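You operate a simulated robot arm through the tools that you are given. There is no shell and no other tool. Be economical: measure what you need, move in short steps, check, and stop when the job is done.

You are at the controls of a simulated two-armed robot. One attempt, no reset.

JOB
Close the nuts drawer. Then put one of the small grey blocks from the top of the pump bench on top of the small red pump. Then put the clear cup in the sink bowl. Then open the green glass door, put the steel socket from the top of the pump bench on the upper shelf of the dryer cabinet and shut the door again. Then turn the number three red dial to -2. Then open the right green door, take the yellow cap from the top of the pump bench and put it on the shelf of the tester cabinet and shut the door again. Then open the packer drawer. Keep to this order. Set down upright: small grey block, clear cup.

The check looks at the end state, three seconds after you hand in, the way a careful person would. Anything else that was tipped, shoved, dropped, spilled or broken makes it a failure. Lids that push on must go on centred and level and be pressed home; caps that screw on are set level and turned clockwise until they are tight.

ROBOT AND FRAMES
Two 6-joint arms with two-finger parallel grippers on one trunk, on a base that drives. Base frame: it is fixed to the floor where the robot stands at the start and does not move with it; the origin is under the middle of the robot, x ahead of it, y to its left, z up; the surface under the hand at the start is at about z = 0.86. Units: m, rad, N and s.
The left shoulder is at the start at [0.05, 0.17, 1.11], the right one opposite. Each reaches about 1.092 m from its shoulder. Places, roughly: clear cup [-2, -1.75, 1]; green glass door [-2.6, 1, 1.2]; number three red dial [-1.7, -1.8, 1]; nuts drawer [1, 0, 1.2]; packer drawer [1.2, -1.2, 0.7]; right green door [1.5, -3.1, 0.5]; shelf of the tester cabinet [1.8, -2.8, 0.5]; sink bowl inside [-2.5, 0.2, 0.7]; small grey block [-2, -2, 1]; small red pump [-2, -2, 1]; steel socket [-1.75, -1.75, 0.75]; upper shelf of the dryer cabinet [-2.8, 1, 1.2]; yellow cap (3x2x3 cm) [-1.8, -2, 0.9]. Payload 1.57 kg a hand.
The TCP of each hand is the grasp point between the finger pads, 0.03 m short of the fingertips. In the tool frame z runs along the fingers and y along their closing line. The gripper opens to 0.08 m. The fingers are 0.017 m wide and 0.012 m thick; the gripper's body (0.04 by 0.082 m) begins 0.08 m behind the TCP.
Orientation is that of the tool frame in the base frame, as [roll, pitch, yaw] about the fixed x, y, z axes, in that order (R = Rz(yaw) Ry(pitch) Rx(roll)). With the fingers straight down and closing along the base's y, the tool's x points along the base's -x, its y along +y and its z along -z.

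CONTROLS
- The arms move only by the tool apply_moves. It takes "left_deltas", "right_deltas" or both (then of equal length, played together; a hand with none holds still); each is a list of rows, each a list of 3 entries, a list of its own where there are three numbers: the opening, from 0 (shut) to 1 (fully open), then the shift along the tool's x, y, z in mm, then the turn, a rotation vector about the tool's x, y, z in rad. In form: [[gripper, [dx, dy, dz], [ax, ay, az]], ...]. A call has 1 to 10 rows; each row is the pose to reach, as a shift and turn from the pose commanded when the call began, along the tool's axes at that moment. A row lasts 0.2 s, in which the tool goes at most 0.05 m and 0.15 rad; a call with a longer step from one row to the next is refused whole, and so is a gripper value outside its range. Where a pose cannot be reached the arm comes as near as it can. A force on the tool above 40 N (or 10 N above the force at the start of the call, whichever is more), or a blocked arm, ends the call early, and 0.2 s more pass. Each finger travels about 0.072 m/s and halts on what it meets, pressing with about 21 N; the grip force reading is that of the motor and also rises with nothing between the fingers. The clock runs only during rows and for 0.2 s after the last one: add rows that repeat a pose to give the fingers time. It gives the time, the measured TCP pose, the force on the tool (base axes), the opening and the grip force at its end, in the units of the frame above (readings bear some noise), with the torque about the TCP (base axes, N m) and any sound that the robot's microphone picked up.
- Cameras (640 x 400 px; columns grow to the right, rows downward): "scene" is now at [0.0413, 0.0175, 1.6902]; the picture's right is [0.20, -0.98, 0.00], its down [-0.65, -0.14, -0.75] and it looks along [0.73, 0.15, -0.66] (base axes); focal length 279 px, centre (320, 200). "left" rides on the left gripper at [0.072, 0.007, -0.122] in its tool frame; the picture's right is [-0.09, 1.00, 0.00], its down [-0.84, -0.08, -0.54] and it looks along [-0.54, -0.05, 0.84] (tool axes); focal length 238 px, centre (320, 200). "right" rides on the right gripper at [0.072, -0.007, -0.122] in its tool frame; the picture's right is [0.09, 1.00, 0.00], its down [-0.84, 0.08, -0.54] and it looks along [-0.54, 0.05, 0.84] (tool axes); focal length 238 px, centre (320, 200). There is no depth. A picture from a camera that has moved, and an enlarged one, comes with that camera's place and axes in the base frame and with its lens.
- grab_frame(camera): a new picture of that camera. It takes no simulated time.
- raise_lower(by): slides the trunk up (or, below 0, down) by that many m; the arms and the scene camera ride with it, the base frame stays. It gives what a move gives, with no picture.
- roll_base(legs): drives the robot by 1 to 6 legs, each [ahead, left, turn to the left] in m, m and rad, along the robot's own axes; the way and the turn of a leg run together, so that a leg with both is an arc; at most 1.5 m and 3.142 rad a leg. The arms and the cameras ride along, it lands a little off, and it stops where it bumps. It gives what a move gives.
- pan_tilt(pan, tilt): turns the head with the scene camera to pan (to the left, within 1.501 rad either way) and tilt (down, from -0.506 to 1.204), counted from straight ahead of the robot. It gives what a move gives.
- close_up(camera, box): a new picture of the part [left, top, right, bottom] of that camera's present view, enlarged. It takes no simulated time.
- hand_in(): hands the job in; it is judged then, once.

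Go step by step. Nothing tells you exact positions but the pictures and the camera data: compare them with the known pose of the tool, close in by small moves and look again before you grip or let go. The budget is 217 turns and 220 pictures, counting those below and the enlarged ones. Unless the task says otherwise, let go and move clear before handing in.

The tools are called after ">>>" as a command line: name --argument value ..., lists and objects as JSON in quotes. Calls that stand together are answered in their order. apply_moves: Moves the arms, as the interface text tells. Its arguments: {"type":"object","properties":{"left_deltas":{"type":"array","items":{"type":"array"}},"right_deltas":{"type":"array","items":{"type":"array"}}},"required":[]} The other tools are called the same way: raise_lower (by) slides the trunk up or down; roll_base (legs) drives the base; pan_tilt (pan, tilt) turns the head that bears the scene camera; grab_frame (camera) takes a picture; close_up (camera, box) takes an enlarged picture of a part of a camera's view; hand_in () hands the job in.

At the start:

```text
time: 0.0
left_ee_pos: [0.5531, 0.2872, 0.9992]
left_orientation: [3.141, 0.0, -3.141]
left_force: [0.3, 0.0, -0.2]
left_moment: [0.02, 0.01, -0.02]
left_grip_width: 0.0799
left_finger_force: 0.0
right_ee_pos: [0.7221, -0.2272, 0.9999]
right_orientation: [3.141, 0.0, 3.141]
right_force: [0.4, -0.7, 0.2]
right_moment: [0.02, -0.01, 0.01]
right_grip_width: 0.0798
right_finger_force: 0.2
trunk travel left (down, up): [-0.725, 0.245]
robot x, y, heading: [-0.0018, 0.0023, -0.005]
head pan, tilt: [0.206, 0.723]
```

scene: 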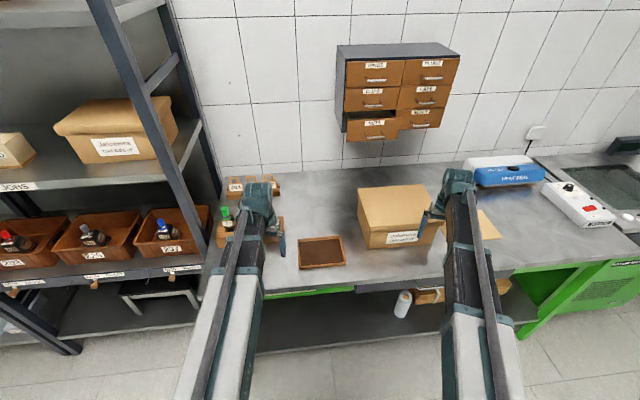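
right: 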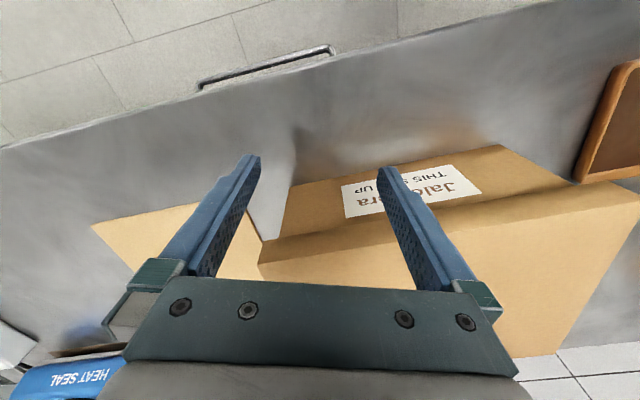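
left: 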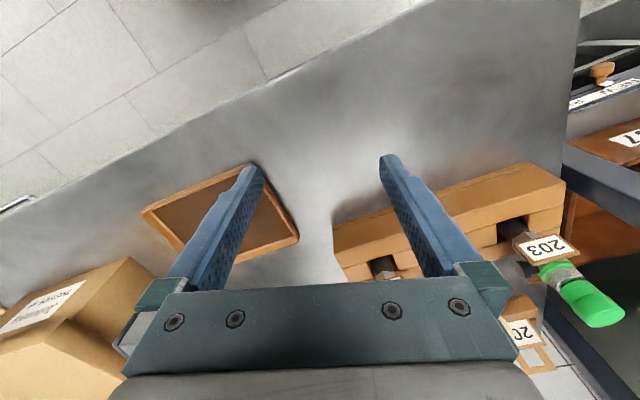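

I see a six-drawer wall cabinet, with the lower-left drawer slightly open. I'll look closer at it before moving.

>>> close_up --camera "scene" --box '[320, 30, 480, 150]'

```text
3.33 times, centred on (400, 90) of scene
camera zoom: at [0.0413, 0.0175, 1.6902], right [0.2, -0.98, 0.0], down [-0.65, -0.14, -0.75], along [0.73, 0.15, -0.66], focal length 930 px, centre (53, 567)
```

zoom: 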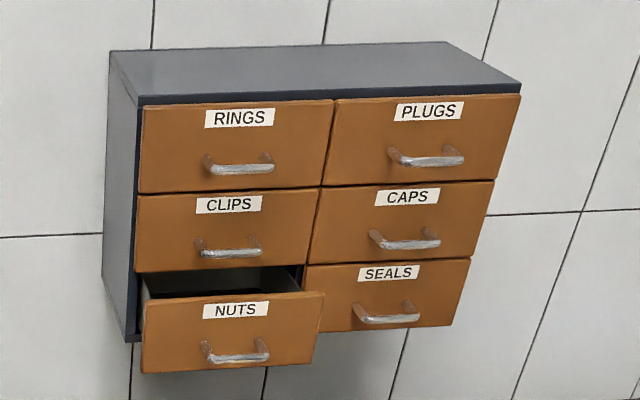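

The NUTS drawer (lower left) is about 8 cm open. I'll raise the trunk, drive slightly forward, and turn the right hand to point forward, closed.

>>> raise_lower --by 0.1

>>> roll_base --legs '[[0.08, 0, 0]]'

>>> apply_moves --right_deltas '[[0.8, [0, 20, -20], [0, -0.15, 0]], [0.6, [0, 45, -40], [0, -0.3, 0]], [0.4, [0, 70, -60], [0, -0.45, 0]], [0.2, [0, 95, -80], [0, -0.6, 0]], [0, [0, 120, -100], [0, -0.75, 0]], [0, [0, 145, -100], [0, -0.9, 0]], [0, [0, 170, -100], [0, -1.05, 0]], [0, [0, 195, -100], [0, -1.2, 0]], [0, [0, 220, -100], [0, -1.35, 0]], [0, [0, 235, -100], [0, -1.5, 0]]]'

>>> grab_frame --camera "scene"

>>> grab_frame --camera "right"

```text
time: 1.3
left_ee_pos: [0.5526, 0.2882, 1.1004]
left_orientation: [-3.141, 0.0, 3.141]
left_force: [0.7, 0.6, -0.2]
left_moment: [0.0, 0.0, -0.01]
left_grip_width: 0.08
left_finger_force: 0.1
right_ee_pos: [0.7207, -0.2266, 1.0993]
right_orientation: [3.142, -0.001, 3.141]
right_force: [0.4, -0.1, 0.6]
right_moment: [0.02, 0.0, -0.02]
right_grip_width: 0.0801
right_finger_force: 0.1
trunk travel left (down, up): [-0.825, 0.145]
robot x, y, heading: [0.0049, 0.0047, -0.005]
head pan, tilt: [0.206, 0.723]
```

```text
time: 2.4
left_ee_pos: [0.633, 0.2887, 1.0992]
left_orientation: [-3.142, -0.002, -3.141]
left_force: [0.3, 0.9, -0.3]
left_moment: [0.0, 0.06, 0.02]
left_grip_width: 0.0801
left_finger_force: 0.2
right_ee_pos: [0.802, -0.2272, 1.0975]
right_orientation: [3.141, -0.002, 3.141]
right_force: [0.9, -0.2, -0.1]
right_moment: [-0.01, 0.02, 0.03]
right_grip_width: 0.08
right_finger_force: 0.0
trunk travel left (down, up): [-0.825, 0.145]
robot x, y, heading: [0.0807, 0.0012, 0.002]
head pan, tilt: [0.206, 0.723]
```

```text
time: 4.6
left_ee_pos: [0.6315, 0.2871, 1.0991]
left_orientation: [3.141, 0.0, 3.141]
left_force: [1.0, -0.6, -0.5]
left_moment: [-0.01, 0.0, -0.01]
left_grip_width: 0.0801
left_finger_force: 0.1
right_ee_pos: [0.8017, 0.0073, 1.3048]
right_orientation: [3.13, 1.498, 3.133]
right_force: [-0.5, 0.0, -0.4]
right_moment: [-0.03, 0.02, 0.02]
right_grip_width: 0.0
right_finger_force: 20.9
right hand out of reach, approached as far as the arm can: row 1, 2, 3, 4, 5, 6, 7, 8, 9, 10
trunk travel left (down, up): [-0.825, 0.145]
robot x, y, heading: [0.0787, -0.0018, -0.001]
head pan, tilt: [0.206, 0.723]
```

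```text
215 pictures are left
camera scene: at [0.1209, 0.0177, 1.7902], right [0.2, -0.98, 0.0], down [-0.65, -0.14, -0.75], along [0.73, 0.15, -0.66], focal length 279 px, centre (320, 200)
```

scene: 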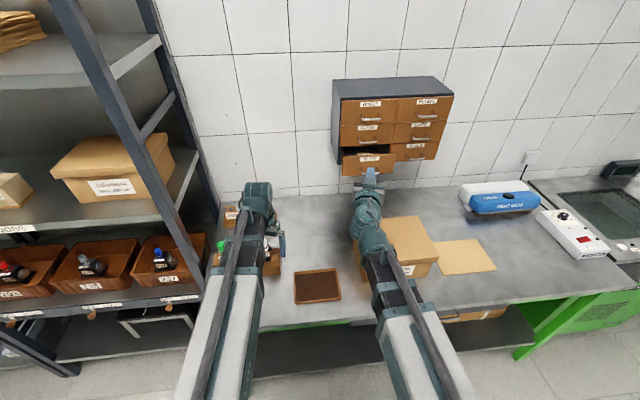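

```text
214 pictures are left
camera right: at [0.6747, 0.002, 1.241], right [-0.01, 1.0, -0.09], down [-0.48, 0.08, 0.87], along [0.88, 0.05, 0.48], focal length 238 px, centre (320, 200)
```

right: 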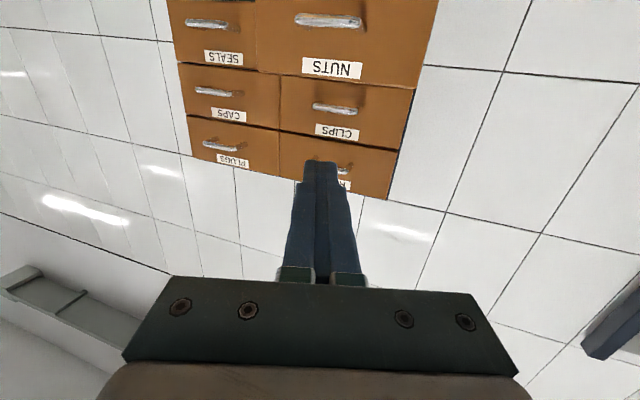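

The label is at about (0.98, 0.02, 1.24). The hand sits higher than I commanded, so I'll extend forward first and see where it goes.

>>> apply_moves --right_deltas '[[0, [0, 3, 30], [0, -0.04, 0]], [0, [0, 7, 60], [0, -0.07, 0]], [0, [0, 10, 70], [0, -0.07, 0]]]'

```text
time: 5.4
left_ee_pos: [0.6326, 0.2868, 1.1002]
left_orientation: [3.141, 0.003, 3.141]
left_force: [0.0, -0.9, 0.0]
left_moment: [0.02, 0.04, -0.02]
left_grip_width: 0.0803
left_finger_force: 0.0
right_ee_pos: [0.8708, 0.017, 1.32]
right_orientation: [-2.992, 1.569, -2.993]
right_force: [-0.3, -0.7, -0.3]
right_moment: [0.0, 0.02, 0.01]
right_grip_width: 0.0
right_finger_force: 21.6
right hand out of reach, approached as far as the arm can: row 1, 2, 3
trunk travel left (down, up): [-0.825, 0.145]
robot x, y, heading: [0.0803, -0.003, 0.001]
head pan, tilt: [0.206, 0.723]
```

The reachable height seems tied to the shoulder height, so I'll lower the trunk by 8 cm instead.

>>> raise_lower --by -0.08

>>> grab_frame --camera "right"

>>> grab_frame --camera "scene"

```text
time: 6.6
left_ee_pos: [0.6311, 0.2876, 1.0192]
left_orientation: [-3.141, 0.001, 3.141]
left_force: [-0.8, 0.6, 0.1]
left_moment: [0.0, -0.02, 0.0]
left_grip_width: 0.0797
left_finger_force: 0.0
right_ee_pos: [0.8697, 0.0166, 1.2405]
right_orientation: [-3.098, 1.57, -3.098]
right_force: [-0.6, -0.3, -0.2]
right_moment: [0.01, 0.02, 0.05]
right_grip_width: 0.0001
right_finger_force: 20.8
trunk travel left (down, up): [-0.745, 0.225]
robot x, y, heading: [0.0794, -0.0019, 0.002]
head pan, tilt: [0.206, 0.723]
```

```text
213 pictures are left
camera right: at [0.7489, 0.0111, 1.1678], right [0.0, 1.0, -0.09], down [-0.54, 0.08, 0.84], along [0.84, 0.05, 0.54], focal length 238 px, centre (320, 200)
```

right: 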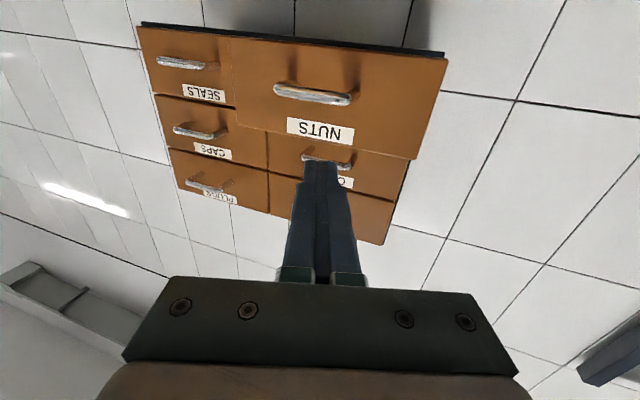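

```text
212 pictures are left
camera scene: at [0.1207, 0.0175, 1.7102], right [0.2, -0.98, 0.0], down [-0.65, -0.14, -0.75], along [0.73, 0.15, -0.66], focal length 279 px, centre (320, 200)
```

scene: 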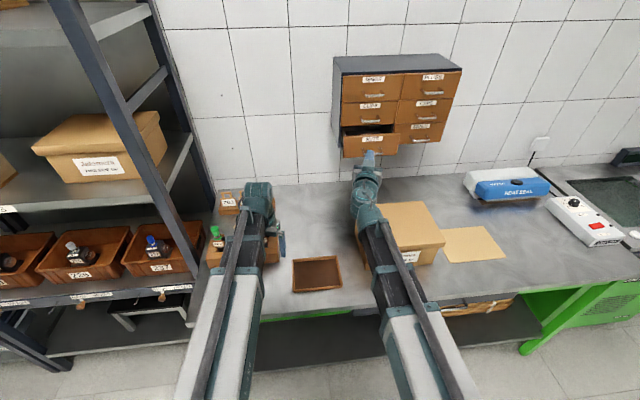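

The hand is aligned with the label at z≈1.24. I'll test a small forward arm step before pushing.

>>> apply_moves --right_deltas '[[0, [0, 0, 20], [0, 0, 0]], [0, [0, 0, 40], [0, 0, 0]]]'

```text
time: 7.2
left_ee_pos: [0.6319, 0.2868, 1.019]
left_orientation: [-3.141, 0.0, -3.141]
left_force: [0.5, -0.5, -0.2]
left_moment: [-0.02, 0.02, 0.03]
left_grip_width: 0.08
left_finger_force: 0.0
right_ee_pos: [0.9106, 0.0153, 1.2388]
right_orientation: [-3.128, 1.567, -3.13]
right_force: [0.0, 0.3, 0.1]
right_moment: [-0.03, 0.0, 0.02]
right_grip_width: 0.0
right_finger_force: 20.6
trunk travel left (down, up): [-0.745, 0.225]
robot x, y, heading: [0.0799, -0.0013, 0.004]
head pan, tilt: [0.206, 0.723]
```

Good, it moves straight forward at z≈1.239. Now I'll push the drawer home.

>>> apply_moves --right_deltas '[[0, [0, 0, 20], [0, 0, 0]], [0, [0, 0, 40], [0, 0, 0]], [0, [0, 0, 60], [0, 0, 0]], [0, [0, 0, 80], [0, 0, 0]], [0, [0, 0, 100], [0, 0, 0]], [0, [0, 0, 120], [0, 0, 0]], [0, [0, 0, 140], [0, 0, 0]], [0, [0, 0, 160], [0, 0, 0]]]'

>>> close_up --camera "scene" --box '[320, 30, 480, 180]'

```text
time: 8.6
left_ee_pos: [0.6316, 0.287, 1.0194]
left_orientation: [-3.141, 0.0, 3.141]
left_force: [0.3, 1.0, 0.0]
left_moment: [0.01, -0.02, 0.04]
left_grip_width: 0.0798
left_finger_force: 0.0
right_ee_pos: [1.0277, 0.0157, 1.2399]
right_orientation: [2.573, 1.568, 2.573]
right_force: [-6.5, -1.0, 1.0]
right_moment: [0.04, -0.06, 0.06]
right_grip_width: 0.0
right_finger_force: 21.1
trunk travel left (down, up): [-0.745, 0.225]
robot x, y, heading: [0.0768, 0.0012, -0.003]
head pan, tilt: [0.206, 0.723]
stopped in row 7 (right hand): the force on the tool passed its limit at 67 N (the readings are from after the stop); the commanded pose is now the measured one
```

```text
2.67 times, centred on (400, 105) of scene
camera zoom: at [0.1195, 0.0173, 1.7104], right [0.2, -0.98, 0.0], down [-0.65, -0.14, -0.75], along [0.73, 0.15, -0.66], focal length 744 px, centre (107, 453)
```

zoom: 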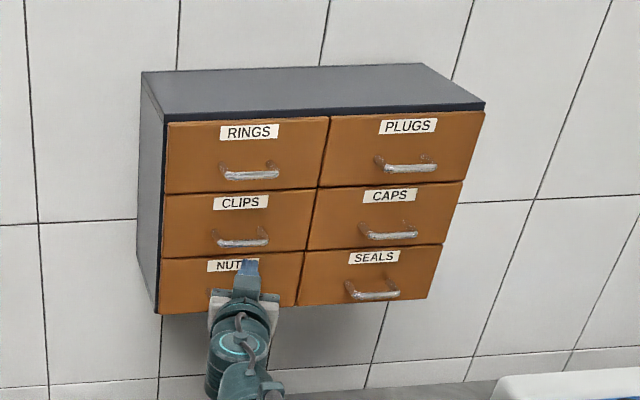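

The nuts drawer is flush. I'll retract the right hand, fold it back to a hand-down pose, and back away from the bench.

>>> apply_moves --right_deltas '[[0, [0, 0, -40], [0, 0, 0]], [0, [0, 0, -80], [0, 0, 0]], [0, [0, 0, -120], [0, 0, 0]], [0, [0, 0, -160], [0, 0, 0]]]'

>>> roll_base --legs '[[-0.7, 0, 0]]'

>>> pan_tilt --pan -1.4 --tilt 0.5

>>> grab_frame --camera "scene"

```text
time: 9.6
left_ee_pos: [0.6327, 0.288, 1.0201]
left_orientation: [3.14, -0.001, -3.141]
left_force: [0.0, 0.4, -0.3]
left_moment: [0.0, 0.02, 0.01]
left_grip_width: 0.0801
left_finger_force: 0.1
right_ee_pos: [0.8687, 0.0158, 1.2393]
right_orientation: [2.618, 1.567, 2.619]
right_force: [-0.6, -0.1, 1.1]
right_moment: [-0.02, 0.05, -0.01]
right_grip_width: 0.0001
right_finger_force: 20.9
trunk travel left (down, up): [-0.745, 0.225]
robot x, y, heading: [0.0816, -0.0001, -0.002]
head pan, tilt: [0.206, 0.723]
```

```text
time: 13.5
left_ee_pos: [-0.0666, 0.2884, 1.0199]
left_orientation: [-3.141, 0.001, -3.132]
left_force: [-0.4, -0.5, 0.2]
left_moment: [0.01, -0.02, 0.01]
left_grip_width: 0.0803
left_finger_force: 0.0
right_ee_pos: [0.1729, 0.0202, 1.2389]
right_orientation: [2.631, 1.566, 2.641]
right_force: [1.5, 0.0, -0.3]
right_moment: [0.0, 0.03, 0.01]
right_grip_width: 0.0
right_finger_force: 21.0
trunk travel left (down, up): [-0.745, 0.225]
robot x, y, heading: [-0.6206, -0.0044, 0.007]
head pan, tilt: [0.206, 0.723]
```

```text
time: 15.1
left_ee_pos: [-0.0672, 0.2896, 1.0205]
left_orientation: [3.141, 0.0, -3.131]
left_force: [-0.3, 0.2, -0.8]
left_moment: [-0.02, 0.02, 0.0]
left_grip_width: 0.0802
left_finger_force: 0.1
right_ee_pos: [0.1739, 0.0198, 1.2389]
right_orientation: [2.676, 1.566, 2.686]
right_force: [0.1, 0.1, 0.1]
right_moment: [0.02, -0.01, 0.03]
right_grip_width: 0.0
right_finger_force: 21.4
trunk travel left (down, up): [-0.745, 0.225]
robot x, y, heading: [-0.6181, -0.0061, 0.014]
head pan, tilt: [-1.4, 0.499]
```

```text
210 pictures are left
camera scene: at [-0.6408, -0.0932, 1.7299], right [-0.98, -0.18, 0.0], down [-0.09, 0.47, -0.88], along [0.16, -0.86, -0.48], focal length 279 px, centre (320, 200)
```

scene: 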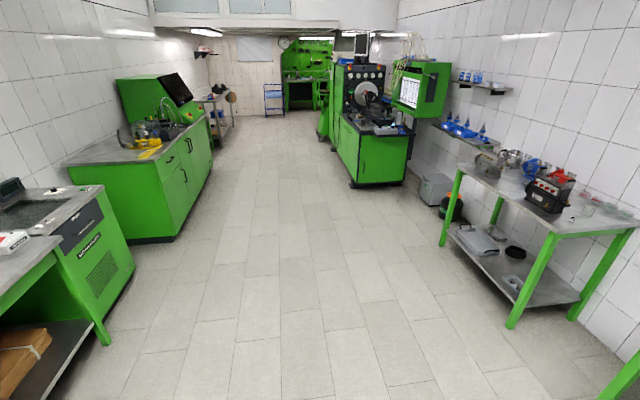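

The nuts drawer is done. The pump bench is at around (-1.8,-2.1), rotated about 15° from the base frame. I'll turn around to face it and drive over partway.

>>> roll_base --legs '[[0, 0, -2.87], [0, 1.2, 0]]'

>>> pan_tilt --pan 0.35 --tilt 0.55

>>> grab_frame --camera "scene"

```text
time: 27.9
left_ee_pos: [-0.647, -1.6, 1.0197]
left_orientation: [-3.141, 0.001, 0.349]
left_force: [-0.3, -0.1, 0.0]
left_moment: [0.01, 0.01, 0.0]
left_grip_width: 0.08
left_finger_force: 0.0
right_ee_pos: [-0.9621, -1.4264, 1.2391]
right_orientation: [2.72, 1.568, -0.071]
right_force: [0.2, -0.4, 0.6]
right_moment: [0.0, -0.03, -0.04]
right_grip_width: 0.0
right_finger_force: 21.1
trunk travel left (down, up): [-0.745, 0.225]
robot x, y, heading: [-0.228, -1.1454, -2.787]
head pan, tilt: [-1.4, 0.499]
```

```text
time: 29.7
left_ee_pos: [-0.6464, -1.5997, 1.0199]
left_orientation: [-3.141, -0.001, 0.349]
left_force: [0.8, -0.5, 0.6]
left_moment: [0.0, -0.04, -0.01]
left_grip_width: 0.08
left_finger_force: 0.1
right_ee_pos: [-0.9628, -1.4265, 1.2385]
right_orientation: [2.679, 1.566, -0.114]
right_force: [-0.1, 0.7, 0.2]
right_moment: [0.02, -0.04, -0.01]
right_grip_width: 0.0001
right_finger_force: 20.8
trunk travel left (down, up): [-0.745, 0.225]
robot x, y, heading: [-0.2223, -1.1384, -2.793]
head pan, tilt: [0.351, 0.55]
```

```text
209 pictures are left
camera scene: at [-0.2582, -1.185, 1.7253], right [-0.64, 0.77, 0.0], down [0.4, 0.34, -0.85], along [-0.65, -0.55, -0.52], focal length 279 px, centre (320, 200)
```

scene: 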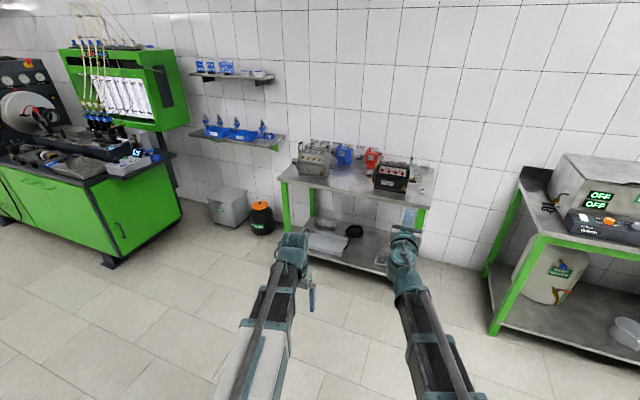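

I see the pump bench with a grey pump, blue pump, red pump and a black box with red dials. I'll zoom in.

>>> close_up --camera "scene" --box '[270, 125, 450, 220]'

```text
3.56 times, centred on (360, 172) of scene
camera zoom: at [-0.2582, -1.185, 1.7253], right [-0.64, 0.77, 0.0], down [0.4, 0.34, -0.85], along [-0.65, -0.55, -0.52], focal length 992 px, centre (178, 298)
```

zoom: 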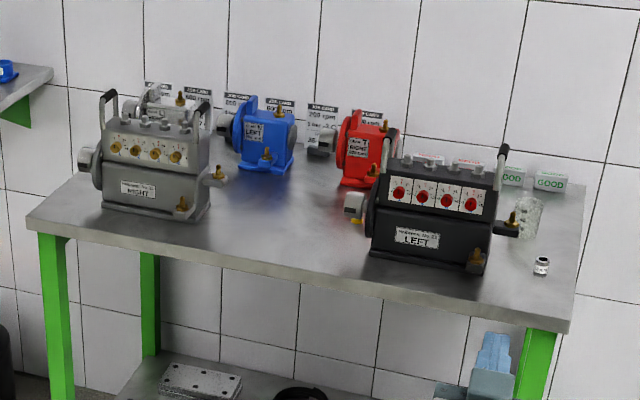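

I'll fold the right hand back to fingers-down, raise the trunk for clearance and drive to the front of the bench.

>>> raise_lower --by 0.2

>>> apply_moves --right_deltas '[[0.2, [0, -20, -30], [0, 0.15, 0]], [0.4, [5, -40, -60], [0, 0.3, 0]], [0.6, [10, -60, -90], [0, 0.45, 0]], [0.8, [15, -80, -120], [0, 0.6, 0]], [1, [20, -100, -150], [0, 0.75, 0]], [1, [30, -120, -180], [0, 0.9, 0]], [1, [40, -140, -210], [0, 1.05, 0]], [1, [50, -160, -230], [0, 1.2, 0]], [1, [60, -180, -240], [0, 1.35, 0]], [1, [70, -200, -250], [0, 1.5, 0]]]'

>>> roll_base --legs '[[0, 0.5, -0.04]]'

>>> pan_tilt --pan 0 --tilt 0.6

>>> grab_frame --camera "scene"

```text
time: 31.8
left_ee_pos: [-0.6465, -1.5995, 1.2197]
left_orientation: [-3.14, 0.001, 0.349]
left_force: [-0.2, -0.6, -0.8]
left_moment: [-0.04, 0.05, -0.04]
left_grip_width: 0.0799
left_finger_force: 0.1
right_ee_pos: [-0.9621, -1.4257, 1.4389]
right_orientation: [2.695, 1.566, -0.096]
right_force: [0.2, -0.2, -0.7]
right_moment: [0.0, 0.05, -0.02]
right_grip_width: 0.0002
right_finger_force: 20.8
trunk travel left (down, up): [-0.945, 0.025]
robot x, y, heading: [-0.2267, -1.1452, -2.791]
head pan, tilt: [0.351, 0.55]
```

```text
time: 34.0
left_ee_pos: [-0.6478, -1.5996, 1.2194]
left_orientation: [-3.141, -0.001, 0.351]
left_force: [-0.4, 0.5, 0.5]
left_moment: [-0.03, -0.07, 0.0]
left_grip_width: 0.0802
left_finger_force: 0.1
right_ee_pos: [-0.7968, -1.1459, 1.2202]
right_orientation: [3.139, 0.064, 0.35]
right_force: [-0.7, 0.1, 0.0]
right_moment: [-0.02, -0.01, -0.04]
right_grip_width: 0.0799
right_finger_force: 0.1
right hand out of reach, approached as far as the arm can: row 1, 2, 3, 4, 5, 6, 7, 8, 9, 10
trunk travel left (down, up): [-0.945, 0.025]
robot x, y, heading: [-0.2259, -1.1397, -2.793]
head pan, tilt: [0.351, 0.55]
```

```text
time: 37.0
left_ee_pos: [-0.5055, -2.0582, 1.2204]
left_orientation: [-3.142, -0.001, 0.304]
left_force: [-0.1, -0.5, -0.9]
left_moment: [0.04, 0.0, 0.06]
left_grip_width: 0.0798
left_finger_force: 0.1
right_ee_pos: [-0.6353, -1.5994, 1.2208]
right_orientation: [3.139, 0.066, 0.306]
right_force: [0.7, -0.3, -0.5]
right_moment: [0.01, -0.02, -0.02]
right_grip_width: 0.0799
right_finger_force: 0.0
trunk travel left (down, up): [-0.945, 0.025]
robot x, y, heading: [-0.0643, -1.6212, -2.836]
head pan, tilt: [0.351, 0.55]
```

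```text
time: 37.8
left_ee_pos: [-0.5059, -2.0577, 1.2197]
left_orientation: [3.141, 0.0, 0.305]
left_force: [-1.3, 0.4, -0.6]
left_moment: [0.01, -0.01, 0.0]
left_grip_width: 0.0803
left_finger_force: 0.0
right_ee_pos: [-0.6345, -1.5991, 1.2202]
right_orientation: [3.141, 0.066, 0.306]
right_force: [-0.5, -0.1, -0.7]
right_moment: [0.02, -0.01, 0.01]
right_grip_width: 0.0801
right_finger_force: 0.1
trunk travel left (down, up): [-0.945, 0.025]
robot x, y, heading: [-0.0667, -1.6148, -2.833]
head pan, tilt: [0.0, 0.6]
```

```text
207 pictures are left
camera scene: at [-0.1117, -1.632, 1.9208], right [-0.3, 0.95, 0.0], down [0.54, 0.17, -0.83], along [-0.79, -0.25, -0.56], focal length 279 px, centre (320, 200)
```

scene: 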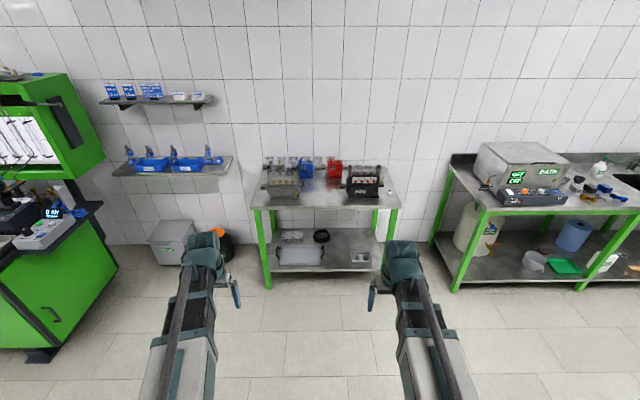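

Square to the bench, centred. Driving ahead 0.9 m, then looking.

>>> roll_base --legs '[[0.9, 0, 0]]'

>>> pan_tilt --pan 0 --tilt 0.75

>>> grab_frame --camera "scene"

>>> close_up --camera "scene" --box '[200, 70, 460, 230]'

```text
time: 42.6
left_ee_pos: [-1.3773, -2.3365, 1.2186]
left_orientation: [3.141, -0.001, 0.309]
left_force: [-0.5, -0.5, 0.3]
left_moment: [0.01, -0.03, -0.01]
left_grip_width: 0.0797
left_finger_force: 0.0
right_ee_pos: [-1.5095, -1.878, 1.221]
right_orientation: [3.14, 0.066, 0.31]
right_force: [0.8, 0.3, -0.7]
right_moment: [-0.02, -0.02, -0.01]
right_grip_width: 0.08
right_finger_force: 0.0
trunk travel left (down, up): [-0.945, 0.025]
robot x, y, heading: [-0.938, -1.8956, -2.83]
head pan, tilt: [0.0, 0.6]
```

```text
time: 43.3
left_ee_pos: [-1.3759, -2.3366, 1.2195]
left_orientation: [-3.141, 0.0, 0.307]
left_force: [-0.7, -0.3, 0.5]
left_moment: [0.0, 0.0, 0.0]
left_grip_width: 0.0798
left_finger_force: 0.1
right_ee_pos: [-1.5087, -1.8776, 1.22]
right_orientation: [3.139, 0.067, 0.312]
right_force: [-0.6, 0.2, 0.4]
right_moment: [0.03, 0.01, 0.05]
right_grip_width: 0.0802
right_finger_force: 0.1
trunk travel left (down, up): [-0.945, 0.025]
robot x, y, heading: [-0.9363, -1.8917, -2.834]
head pan, tilt: [0.0, 0.75]
```

```text
206 pictures are left
camera scene: at [-0.98, -1.9074, 1.908], right [-0.3, 0.95, 0.0], down [0.65, 0.21, -0.73], along [-0.7, -0.22, -0.68], focal length 279 px, centre (320, 200)
```

scene: 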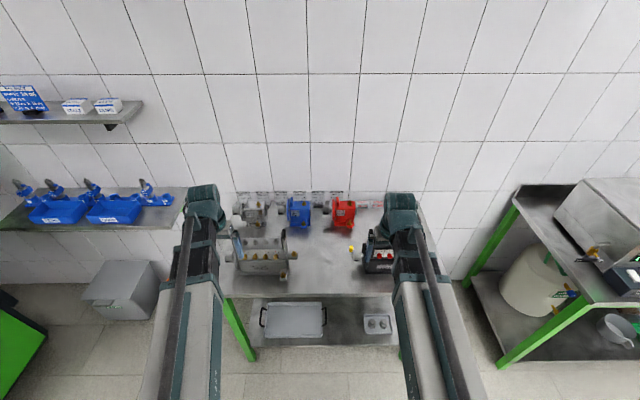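

```text
2.46 times, centred on (330, 150) of scene
camera zoom: at [-0.98, -1.9074, 1.908], right [-0.3, 0.95, 0.0], down [0.65, 0.21, -0.73], along [-0.7, -0.22, -0.68], focal length 687 px, centre (295, 323)
```

zoom: 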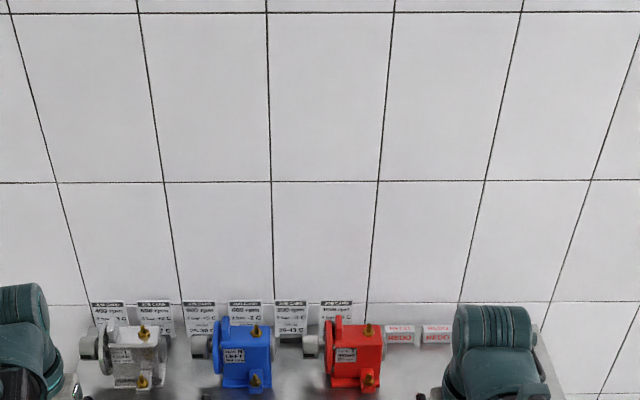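

The arms hide the bench ends. I'll look from both hand cameras and zoom on the middle.

>>> grab_frame --camera "right"

>>> grab_frame --camera "left"

>>> close_up --camera "scene" --box '[210, 180, 440, 310]'

```text
204 pictures are left
camera right: at [-1.4343, -1.846, 1.3373], right [0.39, -0.92, 0.0], down [-0.74, -0.32, 0.6], along [-0.55, -0.23, -0.8], focal length 238 px, centre (320, 200)
```

right: 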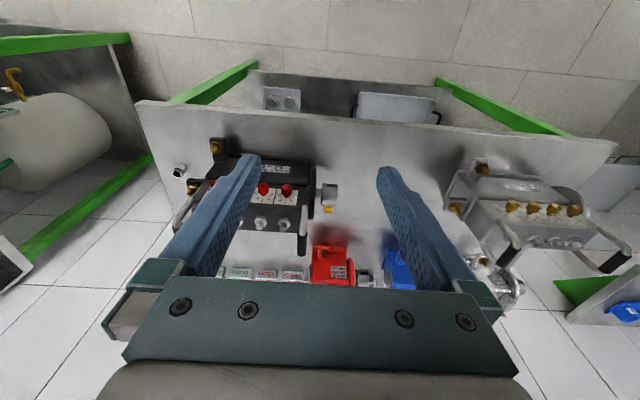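

```text
203 pictures are left
camera left: at [-1.3067, -2.3211, 1.3428], right [0.22, -0.98, 0.0], down [-0.82, -0.18, 0.54], along [-0.53, -0.12, -0.84], focal length 238 px, centre (320, 200)
```

left: 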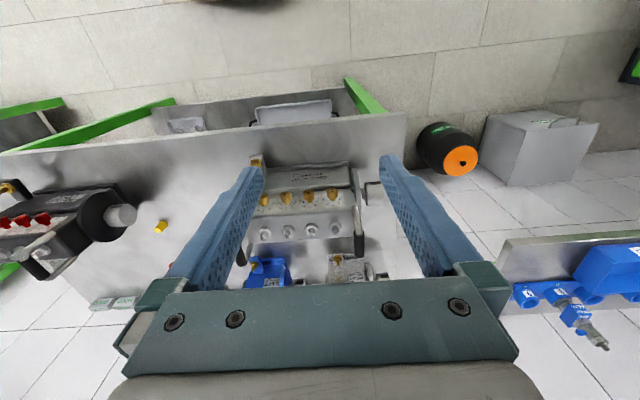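

```text
2.78 times, centred on (325, 245) of scene
camera zoom: at [-0.98, -1.9074, 1.908], right [-0.3, 0.95, 0.0], down [0.65, 0.21, -0.73], along [-0.7, -0.22, -0.68], focal length 776 px, centre (306, 75)
```

zoom: 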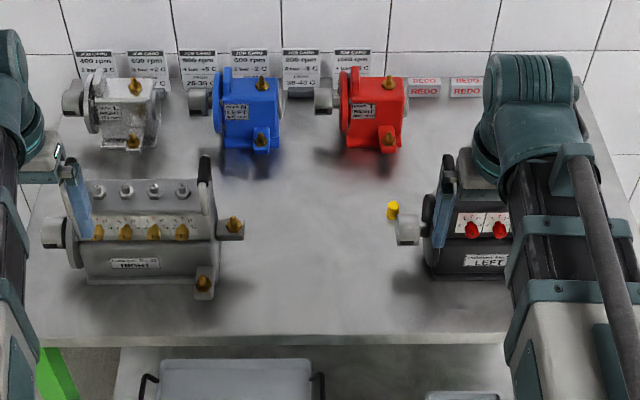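

The grey labelled blocks (REDO/GOOD) stand at the back right of the bench. I'll swing the right hand away to the right to see the whole right end.

>>> apply_moves --right_deltas '[[1, [0, -50, 0], [0, 0.07, 0]], [1, [0, -100, 0], [0, 0.07, 0]], [1, [0, -150, 0], [0, 0.07, 0]], [1, [0, -200, 0], [0, 0.07, 0]], [1, [0, -250, 0], [0, 0.07, 0]], [1, [0, -300, 0], [0, 0.07, 0]], [1, [0, -340, 0], [0, 0.07, 0]]]'

>>> close_up --camera "scene" --box '[310, 170, 470, 290]'

>>> grab_frame --camera "right"

```text
time: 44.9
left_ee_pos: [-1.3759, -2.3361, 1.2205]
left_orientation: [3.141, 0.0, 0.31]
left_force: [-0.1, -0.2, 0.2]
left_moment: [-0.01, 0.01, 0.0]
left_grip_width: 0.0801
left_finger_force: 0.2
right_ee_pos: [-1.6136, -1.5511, 1.2194]
right_orientation: [3.138, -0.004, 0.311]
right_force: [1.0, -0.3, 0.1]
right_moment: [0.0, 0.03, 0.0]
right_grip_width: 0.0801
right_finger_force: 0.1
trunk travel left (down, up): [-0.945, 0.025]
robot x, y, heading: [-0.9428, -1.8953, -2.831]
head pan, tilt: [0.0, 0.75]
```

```text
3.33 times, centred on (390, 230) of scene
camera zoom: at [-0.9805, -1.9066, 1.9079], right [-0.3, 0.95, 0.0], down [0.65, 0.21, -0.73], along [-0.7, -0.22, -0.68], focal length 930 px, centre (87, 100)
```

zoom: 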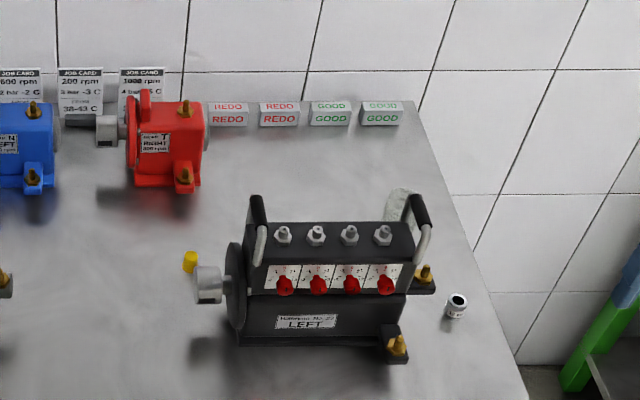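

```text
200 pictures are left
camera right: at [-1.5473, -1.5217, 1.3417], right [0.39, -0.92, 0.0], down [-0.77, -0.33, 0.54], along [-0.5, -0.21, -0.84], focal length 238 px, centre (320, 200)
```

right: 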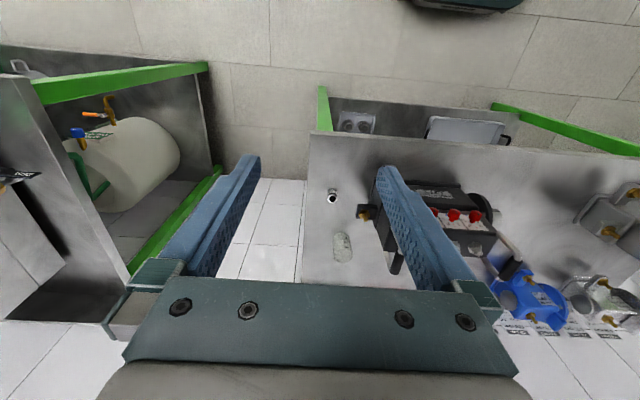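

Clear now: four grey blocks at the back right, cup behind the black pump's right handle, socket at front right, yellow cap left of the black pump. I'll drive 0.2 m closer and move the right hand over the rightmost block, turned to close front-to-back.

>>> roll_base --legs '[[0.2, 0, 0]]'

>>> apply_moves --right_deltas '[[0.9, [0, 20, 0], [0, 0, 0.15]], [0.8, [-20, 40, 0], [0, 0, 0.3]], [0.7, [-40, 60, 0], [0, 0, 0.45]], [0.65, [-60, 80, 0], [0, 0, 0.6]], [0.65, [-80, 100, 0], [0, 0, 0.75]], [0.65, [-100, 100, 0], [0, 0, 0.9]], [0.65, [-120, 100, 0], [0, 0, 1.05]], [0.65, [-140, 100, 0], [0, 0, 1.2]], [0.65, [-160, 100, 0], [0, 0, 1.35]], [0.65, [-180, 100, 0], [0, 0, 1.5]]]'

>>> grab_frame --camera "right"

>>> grab_frame --camera "scene"

```text
time: 46.5
left_ee_pos: [-1.5674, -2.3976, 1.218]
left_orientation: [3.14, -0.001, 0.309]
left_force: [0.1, 0.3, -0.3]
left_moment: [0.01, -0.02, 0.01]
left_grip_width: 0.0801
left_finger_force: 0.1
right_ee_pos: [-1.804, -1.6138, 1.2185]
right_orientation: [3.14, -0.004, 0.31]
right_force: [0.4, -0.7, -0.3]
right_moment: [-0.01, -0.02, -0.02]
right_grip_width: 0.0799
right_finger_force: 0.1
trunk travel left (down, up): [-0.945, 0.025]
robot x, y, heading: [-1.1278, -1.9589, -2.834]
head pan, tilt: [0.0, 0.75]
```

```text
time: 48.7
left_ee_pos: [-1.5672, -2.3981, 1.2201]
left_orientation: [-3.141, 0.001, 0.312]
left_force: [-1.1, -0.2, 0.5]
left_moment: [0.02, -0.03, 0.01]
left_grip_width: 0.08
left_finger_force: 0.0
right_ee_pos: [-1.9446, -1.762, 1.2197]
right_orientation: [-3.138, -0.003, -1.192]
right_force: [0.8, -0.7, -0.1]
right_moment: [-0.01, -0.01, -0.02]
right_grip_width: 0.0522
right_finger_force: 0.1
trunk travel left (down, up): [-0.945, 0.025]
robot x, y, heading: [-1.1306, -1.9552, -2.833]
head pan, tilt: [0.0, 0.75]
```

```text
199 pictures are left
camera right: at [-1.9117, -1.8262, 1.3417], right [-0.89, -0.45, 0.0], down [-0.38, 0.75, 0.54], along [-0.24, 0.48, -0.84], focal length 238 px, centre (320, 200)
```

right: 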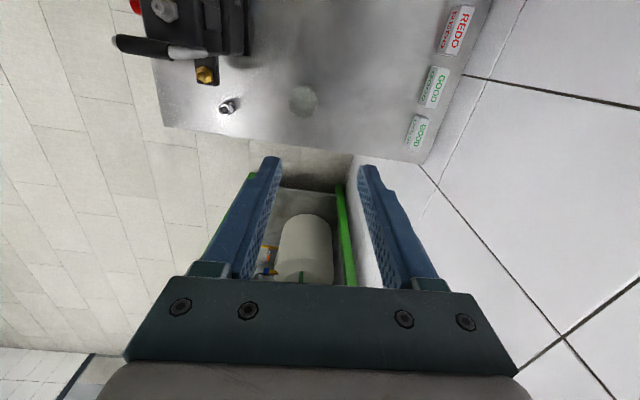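

```text
198 pictures are left
camera scene: at [-1.1704, -1.9682, 1.9079], right [-0.31, 0.95, 0.0], down [0.65, 0.21, -0.73], along [-0.7, -0.22, -0.68], focal length 279 px, centre (320, 200)
```

scene: 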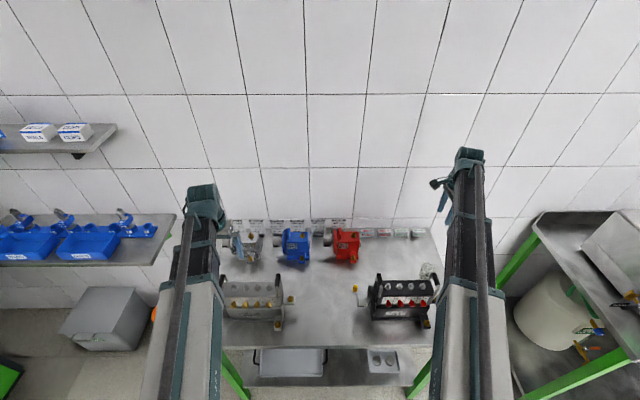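

The rightmost GOOD block is at about (-2.15,-1.785). Moving above it and lowering to z≈1.0.

>>> apply_moves --right_deltas '[[0.65, [-10, 40, 20], [0, 0, 0.07]], [0.65, [-20, 80, 40], [0, 0, 0.07]], [0.65, [-30, 120, 80], [0, 0, 0.07]], [0.65, [-40, 160, 120], [0, 0, 0.07]], [0.65, [-48, 192, 160], [0, 0, 0.07]], [0.65, [-52, 196, 200], [0, 0, 0.07]], [0.65, [-52, 196, 220], [0, 0, 0.07]]]'

>>> grab_frame --camera "right"

>>> close_up --camera "scene" --box '[320, 200, 480, 300]'

```text
refused: row 3 steps farther than a row can; nothing moved
```

```text
197 pictures are left
camera right: at [-1.9117, -1.8262, 1.3417], right [-0.89, -0.45, 0.0], down [-0.38, 0.75, 0.54], along [-0.24, 0.48, -0.84], focal length 238 px, centre (320, 200)
```

right: 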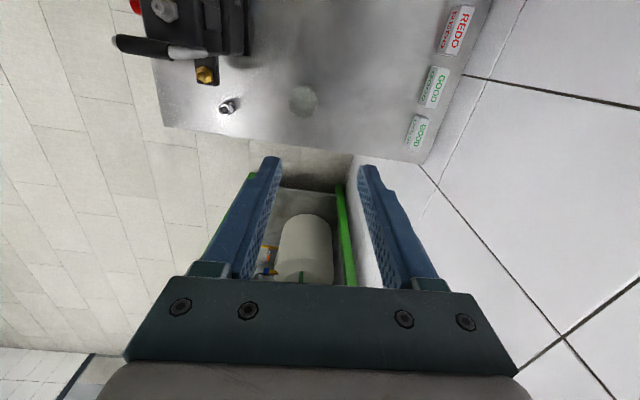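

```text
4.00 times, centred on (400, 250) of scene
camera zoom: at [-1.1704, -1.9682, 1.9079], right [-0.31, 0.95, 0.0], down [0.65, 0.21, -0.73], along [-0.7, -0.22, -0.68], focal length 1116 px, centre (0, 0)
```

zoom: 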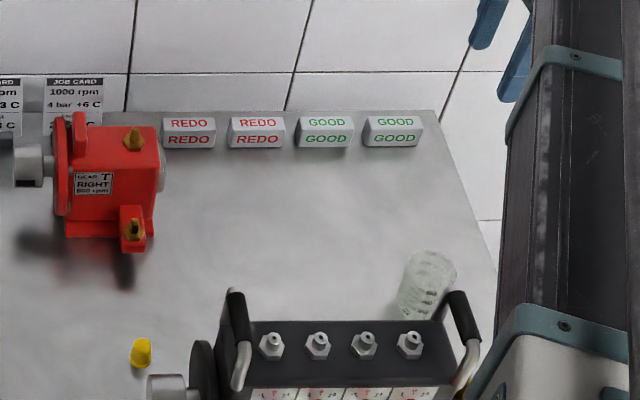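

The step was too long; I'll repeat it with smaller steps.

>>> apply_moves --right_deltas '[[0.65, [-10, 35, 20], [0, 0, 0.07]], [0.65, [-20, 70, 40], [0, 0, 0.07]], [0.65, [-28, 102, 70], [0, 0, 0.07]], [0.65, [-36, 134, 100], [0, 0, 0.07]], [0.65, [-44, 166, 130], [0, 0, 0.07]], [0.65, [-52, 192, 160], [0, 0, 0.07]], [0.65, [-52, 196, 200], [0, 0, 0.07]]]'

>>> grab_frame --camera "right"

>>> close_up --camera "scene" --box '[320, 180, 480, 280]'

```text
time: 50.3
left_ee_pos: [-1.5665, -2.3979, 1.2195]
left_orientation: [3.141, -0.001, 0.312]
left_force: [-0.3, -0.5, -0.2]
left_moment: [-0.07, 0.03, -0.02]
left_grip_width: 0.0801
left_finger_force: 0.0
right_ee_pos: [-2.0957, -1.7834, 1.2198]
right_orientation: [-3.137, -0.001, -1.258]
right_force: [0.0, -0.2, 0.2]
right_moment: [0.0, 0.0, 0.0]
right_grip_width: 0.052
right_finger_force: 0.0
right hand out of reach, approached as far as the arm can: row 1, 2, 3, 4, 5, 6, 7
trunk travel left (down, up): [-0.945, 0.025]
robot x, y, heading: [-1.1281, -1.9551, -2.826]
head pan, tilt: [0.0, 0.75]
```

```text
195 pictures are left
camera right: at [-2.0679, -1.8493, 1.3418], right [-0.92, -0.39, 0.0], down [-0.33, 0.77, 0.54], along [-0.21, 0.5, -0.84], focal length 238 px, centre (320, 200)
```

right: 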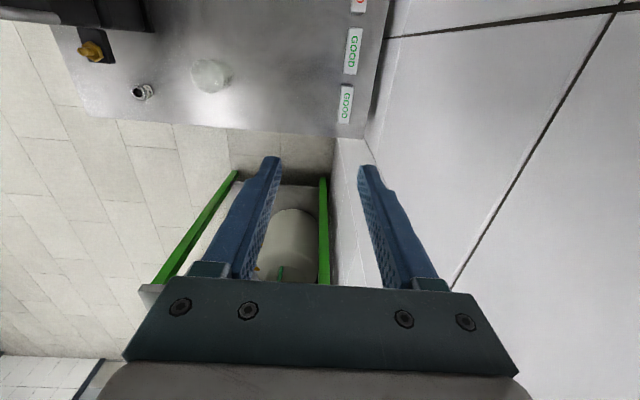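

```text
4.00 times, centred on (400, 230) of scene
camera zoom: at [-1.17, -1.9682, 1.9079], right [-0.31, 0.95, 0.0], down [0.65, 0.21, -0.73], along [-0.7, -0.22, -0.68], focal length 1116 px, centre (0, 80)
```

zoom: 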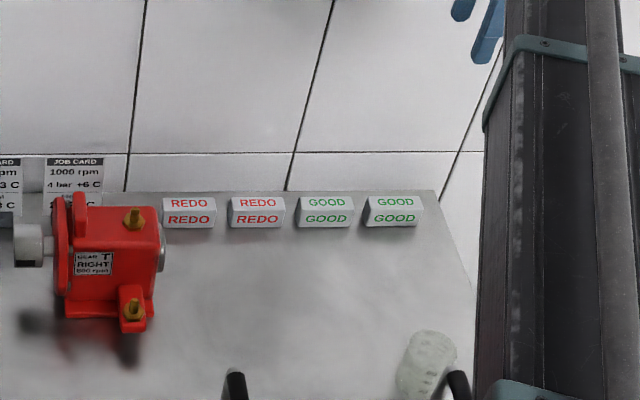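

The arm is at its stretch limit with the hand down. I'll pull the right hand back 12 cm, then drive 10 cm closer, so the arm can come down from above the pump handles.

>>> apply_moves --right_deltas '[[0.65, [0, -40, 0], [0, 0, 0]], [0.65, [0, -80, 0], [0, 0, 0]], [0.65, [0, -120, 0], [0, 0, 0]]]'

>>> roll_base --legs '[[0.1, 0, 0]]'

```text
time: 51.1
left_ee_pos: [-1.5655, -2.3977, 1.2197]
left_orientation: [-3.141, 0.0, 0.311]
left_force: [-0.9, -0.4, 0.1]
left_moment: [-0.04, 0.02, 0.02]
left_grip_width: 0.0797
left_finger_force: 0.0
right_ee_pos: [-1.9799, -1.745, 1.2209]
right_orientation: [-3.138, -0.003, -1.261]
right_force: [0.2, 0.9, -0.5]
right_moment: [0.05, 0.06, 0.01]
right_grip_width: 0.052
right_finger_force: 0.0
trunk travel left (down, up): [-0.945, 0.025]
robot x, y, heading: [-1.1294, -1.9549, -2.829]
head pan, tilt: [0.0, 0.75]
```

```text
time: 52.3
left_ee_pos: [-1.6621, -2.4278, 1.2205]
left_orientation: [-3.141, -0.001, 0.311]
left_force: [-0.1, -0.1, 0.0]
left_moment: [0.02, -0.04, 0.01]
left_grip_width: 0.0803
left_finger_force: 0.1
right_ee_pos: [-2.0768, -1.7754, 1.22]
right_orientation: [-3.137, -0.002, -1.259]
right_force: [0.2, -0.7, -0.2]
right_moment: [0.04, -0.06, 0.03]
right_grip_width: 0.0519
right_finger_force: 0.0
trunk travel left (down, up): [-0.945, 0.025]
robot x, y, heading: [-1.2246, -1.9844, -2.831]
head pan, tilt: [0.0, 0.75]
```

It drove without a bump. Now I'll go above the block and down to z≈1.0.

>>> apply_moves --right_deltas '[[0.65, [-5, 25, 30], [0, 0, 0]], [0.65, [-10, 50, 65], [0, 0, 0]], [0.65, [-13, 70, 100], [0, 0, 0]], [0.65, [-13, 70, 140], [0, 0, 0]], [0.65, [-13, 70, 180], [0, 0, 0]], [0.65, [-13, 72, 220], [0, 0, 0]]]'

>>> grab_frame --camera "right"

>>> close_up --camera "scene" --box '[320, 180, 480, 280]'

```text
time: 53.7
left_ee_pos: [-1.6604, -2.4276, 1.2188]
left_orientation: [-3.141, 0.001, 0.311]
left_force: [0.1, 0.7, 0.1]
left_moment: [0.02, -0.03, -0.01]
left_grip_width: 0.0799
left_finger_force: 0.1
right_ee_pos: [-2.1413, -1.782, 1.2199]
right_orientation: [-3.136, -0.003, -1.26]
right_force: [0.4, 0.6, 1.0]
right_moment: [0.01, -0.02, 0.0]
right_grip_width: 0.0519
right_finger_force: 0.0
right hand out of reach, approached as far as the arm can: row 1, 2, 3, 4, 5, 6
trunk travel left (down, up): [-0.945, 0.025]
robot x, y, heading: [-1.22, -1.9849, -2.831]
head pan, tilt: [0.0, 0.75]
```

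```text
193 pictures are left
camera right: at [-2.1134, -1.8472, 1.342], right [-0.92, -0.39, 0.0], down [-0.33, 0.77, 0.54], along [-0.21, 0.5, -0.84], focal length 238 px, centre (320, 200)
```

right: 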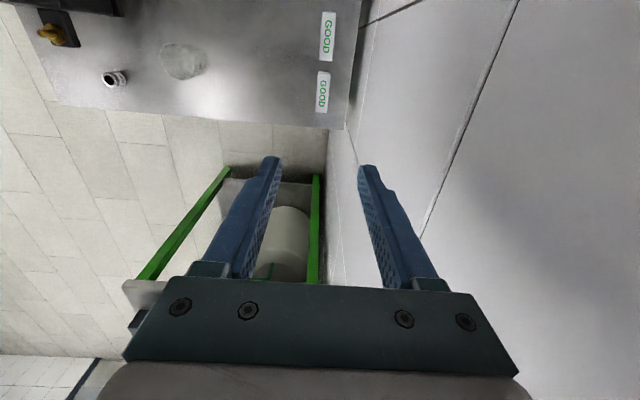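

```text
4.00 times, centred on (400, 230) of scene
camera zoom: at [-1.2643, -1.9985, 1.9079], right [-0.31, 0.95, 0.0], down [0.65, 0.21, -0.73], along [-0.7, -0.22, -0.68], focal length 1116 px, centre (0, 80)
```

zoom: 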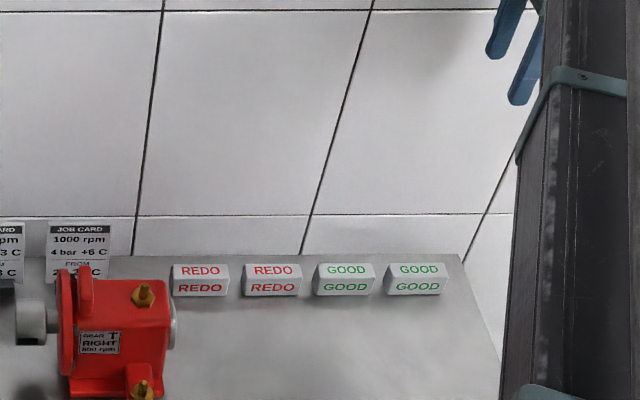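

The arms look like they keep a fixed wrist height (SCARA-like): hand-down TCP is always 0.11 below the shoulder, so height comes from the trunk. The forearm then rides ~0.22 above the TCP, so I must pass beside the pump handle. I'll retract the right hand, park the left arm out to the side, and shift the robot right.

>>> apply_moves --left_deltas '[[1, [45, 15, 0], [0, 0, 0]], [1, [90, 30, 0], [0, 0, 0]], [1, [130, 60, 0], [0, 0, 0]], [1, [170, 90, 0], [0, 0, 0]], [1, [210, 120, 0], [0, 0, 0]], [1, [250, 150, 0], [0, 0, 0]], [1, [290, 180, 0], [0, 0, 0]], [1, [330, 210, 0], [0, 0, 0]], [1, [370, 240, 0], [0, 0, 0]], [1, [400, 270, 0], [0, 0, 0]]]' --right_deltas '[[0.65, [0, -30, 0], [0, 0, 0]], [0.65, [0, -60, 0], [0, 0, 0]], [0.65, [0, -90, 0], [0, 0, 0]], [0.65, [0, -120, 0], [0, 0, 0]], [0.65, [0, -150, 0], [0, 0, 0]], [0.65, [0, -180, 0], [0, 0, 0]], [0.65, [0, -210, 0], [0, 0, 0]], [0.65, [0, -240, 0], [0, 0, 0]], [0.65, [0, -270, 0], [0, 0, 0]], [0.65, [0, -300, 0], [0, 0, 0]]]'

>>> grab_frame --camera "scene"

```text
time: 55.9
left_ee_pos: [-1.1977, -2.5693, 1.2201]
left_orientation: [-3.141, 0.0, 0.312]
left_force: [-0.3, -0.1, 0.5]
left_moment: [-0.02, 0.01, 0.0]
left_grip_width: 0.0796
left_finger_force: 0.1
left hand out of reach, approached as far as the arm can: row 4, 5, 6, 7, 8, 9, 10
right_ee_pos: [-1.8559, -1.6859, 1.2213]
right_orientation: [-3.14, -0.003, -1.259]
right_force: [0.1, 0.6, 0.1]
right_moment: [-0.01, -0.01, 0.04]
right_grip_width: 0.0519
right_finger_force: 0.0
right hand out of reach, approached as far as the arm can: row 5, 6, 10
trunk travel left (down, up): [-0.945, 0.025]
robot x, y, heading: [-1.2224, -1.9848, -2.831]
head pan, tilt: [0.0, 0.75]
```

```text
191 pictures are left
camera scene: at [-1.2627, -1.9983, 1.908], right [-0.31, 0.95, 0.0], down [0.65, 0.21, -0.73], along [-0.7, -0.22, -0.68], focal length 279 px, centre (320, 200)
```

scene: 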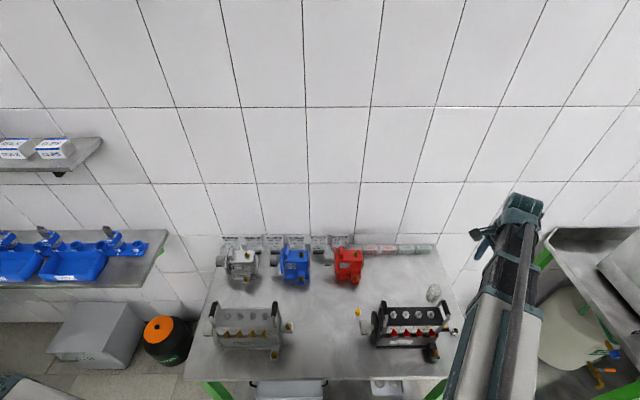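

Left arm is parked clear of the bench. Shifting the robot right by 0.42 m so that the right arm runs along the bench's right end.

>>> roll_base --legs '[[0, -0.42, 0]]'

>>> grab_frame --camera "scene"

>>> grab_frame --camera "left"

```text
time: 58.4
left_ee_pos: [-1.3251, -2.1731, 1.2196]
left_orientation: [-3.141, 0.0, 0.313]
left_force: [-0.1, 1.1, -0.2]
left_moment: [0.02, -0.02, 0.0]
left_grip_width: 0.0802
left_finger_force: 0.0
right_ee_pos: [-1.9851, -1.2916, 1.2204]
right_orientation: [-3.138, -0.005, -1.256]
right_force: [0.9, 0.1, 0.2]
right_moment: [-0.03, 0.0, -0.01]
right_grip_width: 0.0519
right_finger_force: 0.0
trunk travel left (down, up): [-0.945, 0.025]
robot x, y, heading: [-1.3465, -1.5873, -2.826]
head pan, tilt: [0.0, 0.75]
```

```text
190 pictures are left
camera scene: at [-1.3919, -1.602, 1.9079], right [-0.31, 0.95, 0.0], down [0.65, 0.21, -0.73], along [-0.7, -0.23, -0.68], focal length 279 px, centre (320, 200)
```

scene: 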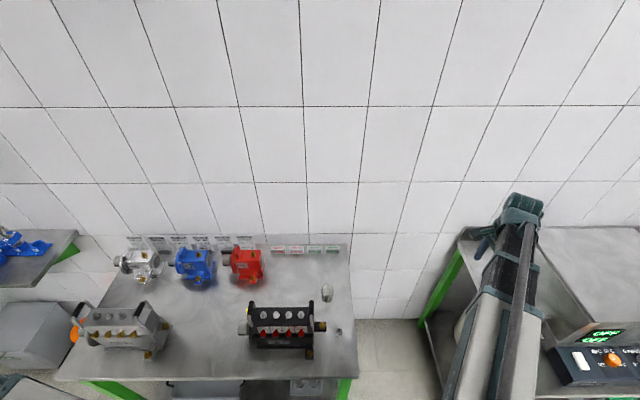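

```text
189 pictures are left
camera left: at [-1.2544, -2.1585, 1.3432], right [0.22, -0.98, 0.0], down [-0.82, -0.18, 0.54], along [-0.53, -0.12, -0.84], focal length 238 px, centre (320, 200)
```

left: 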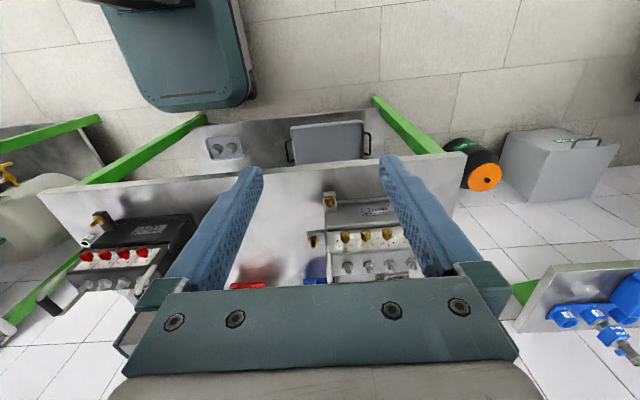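

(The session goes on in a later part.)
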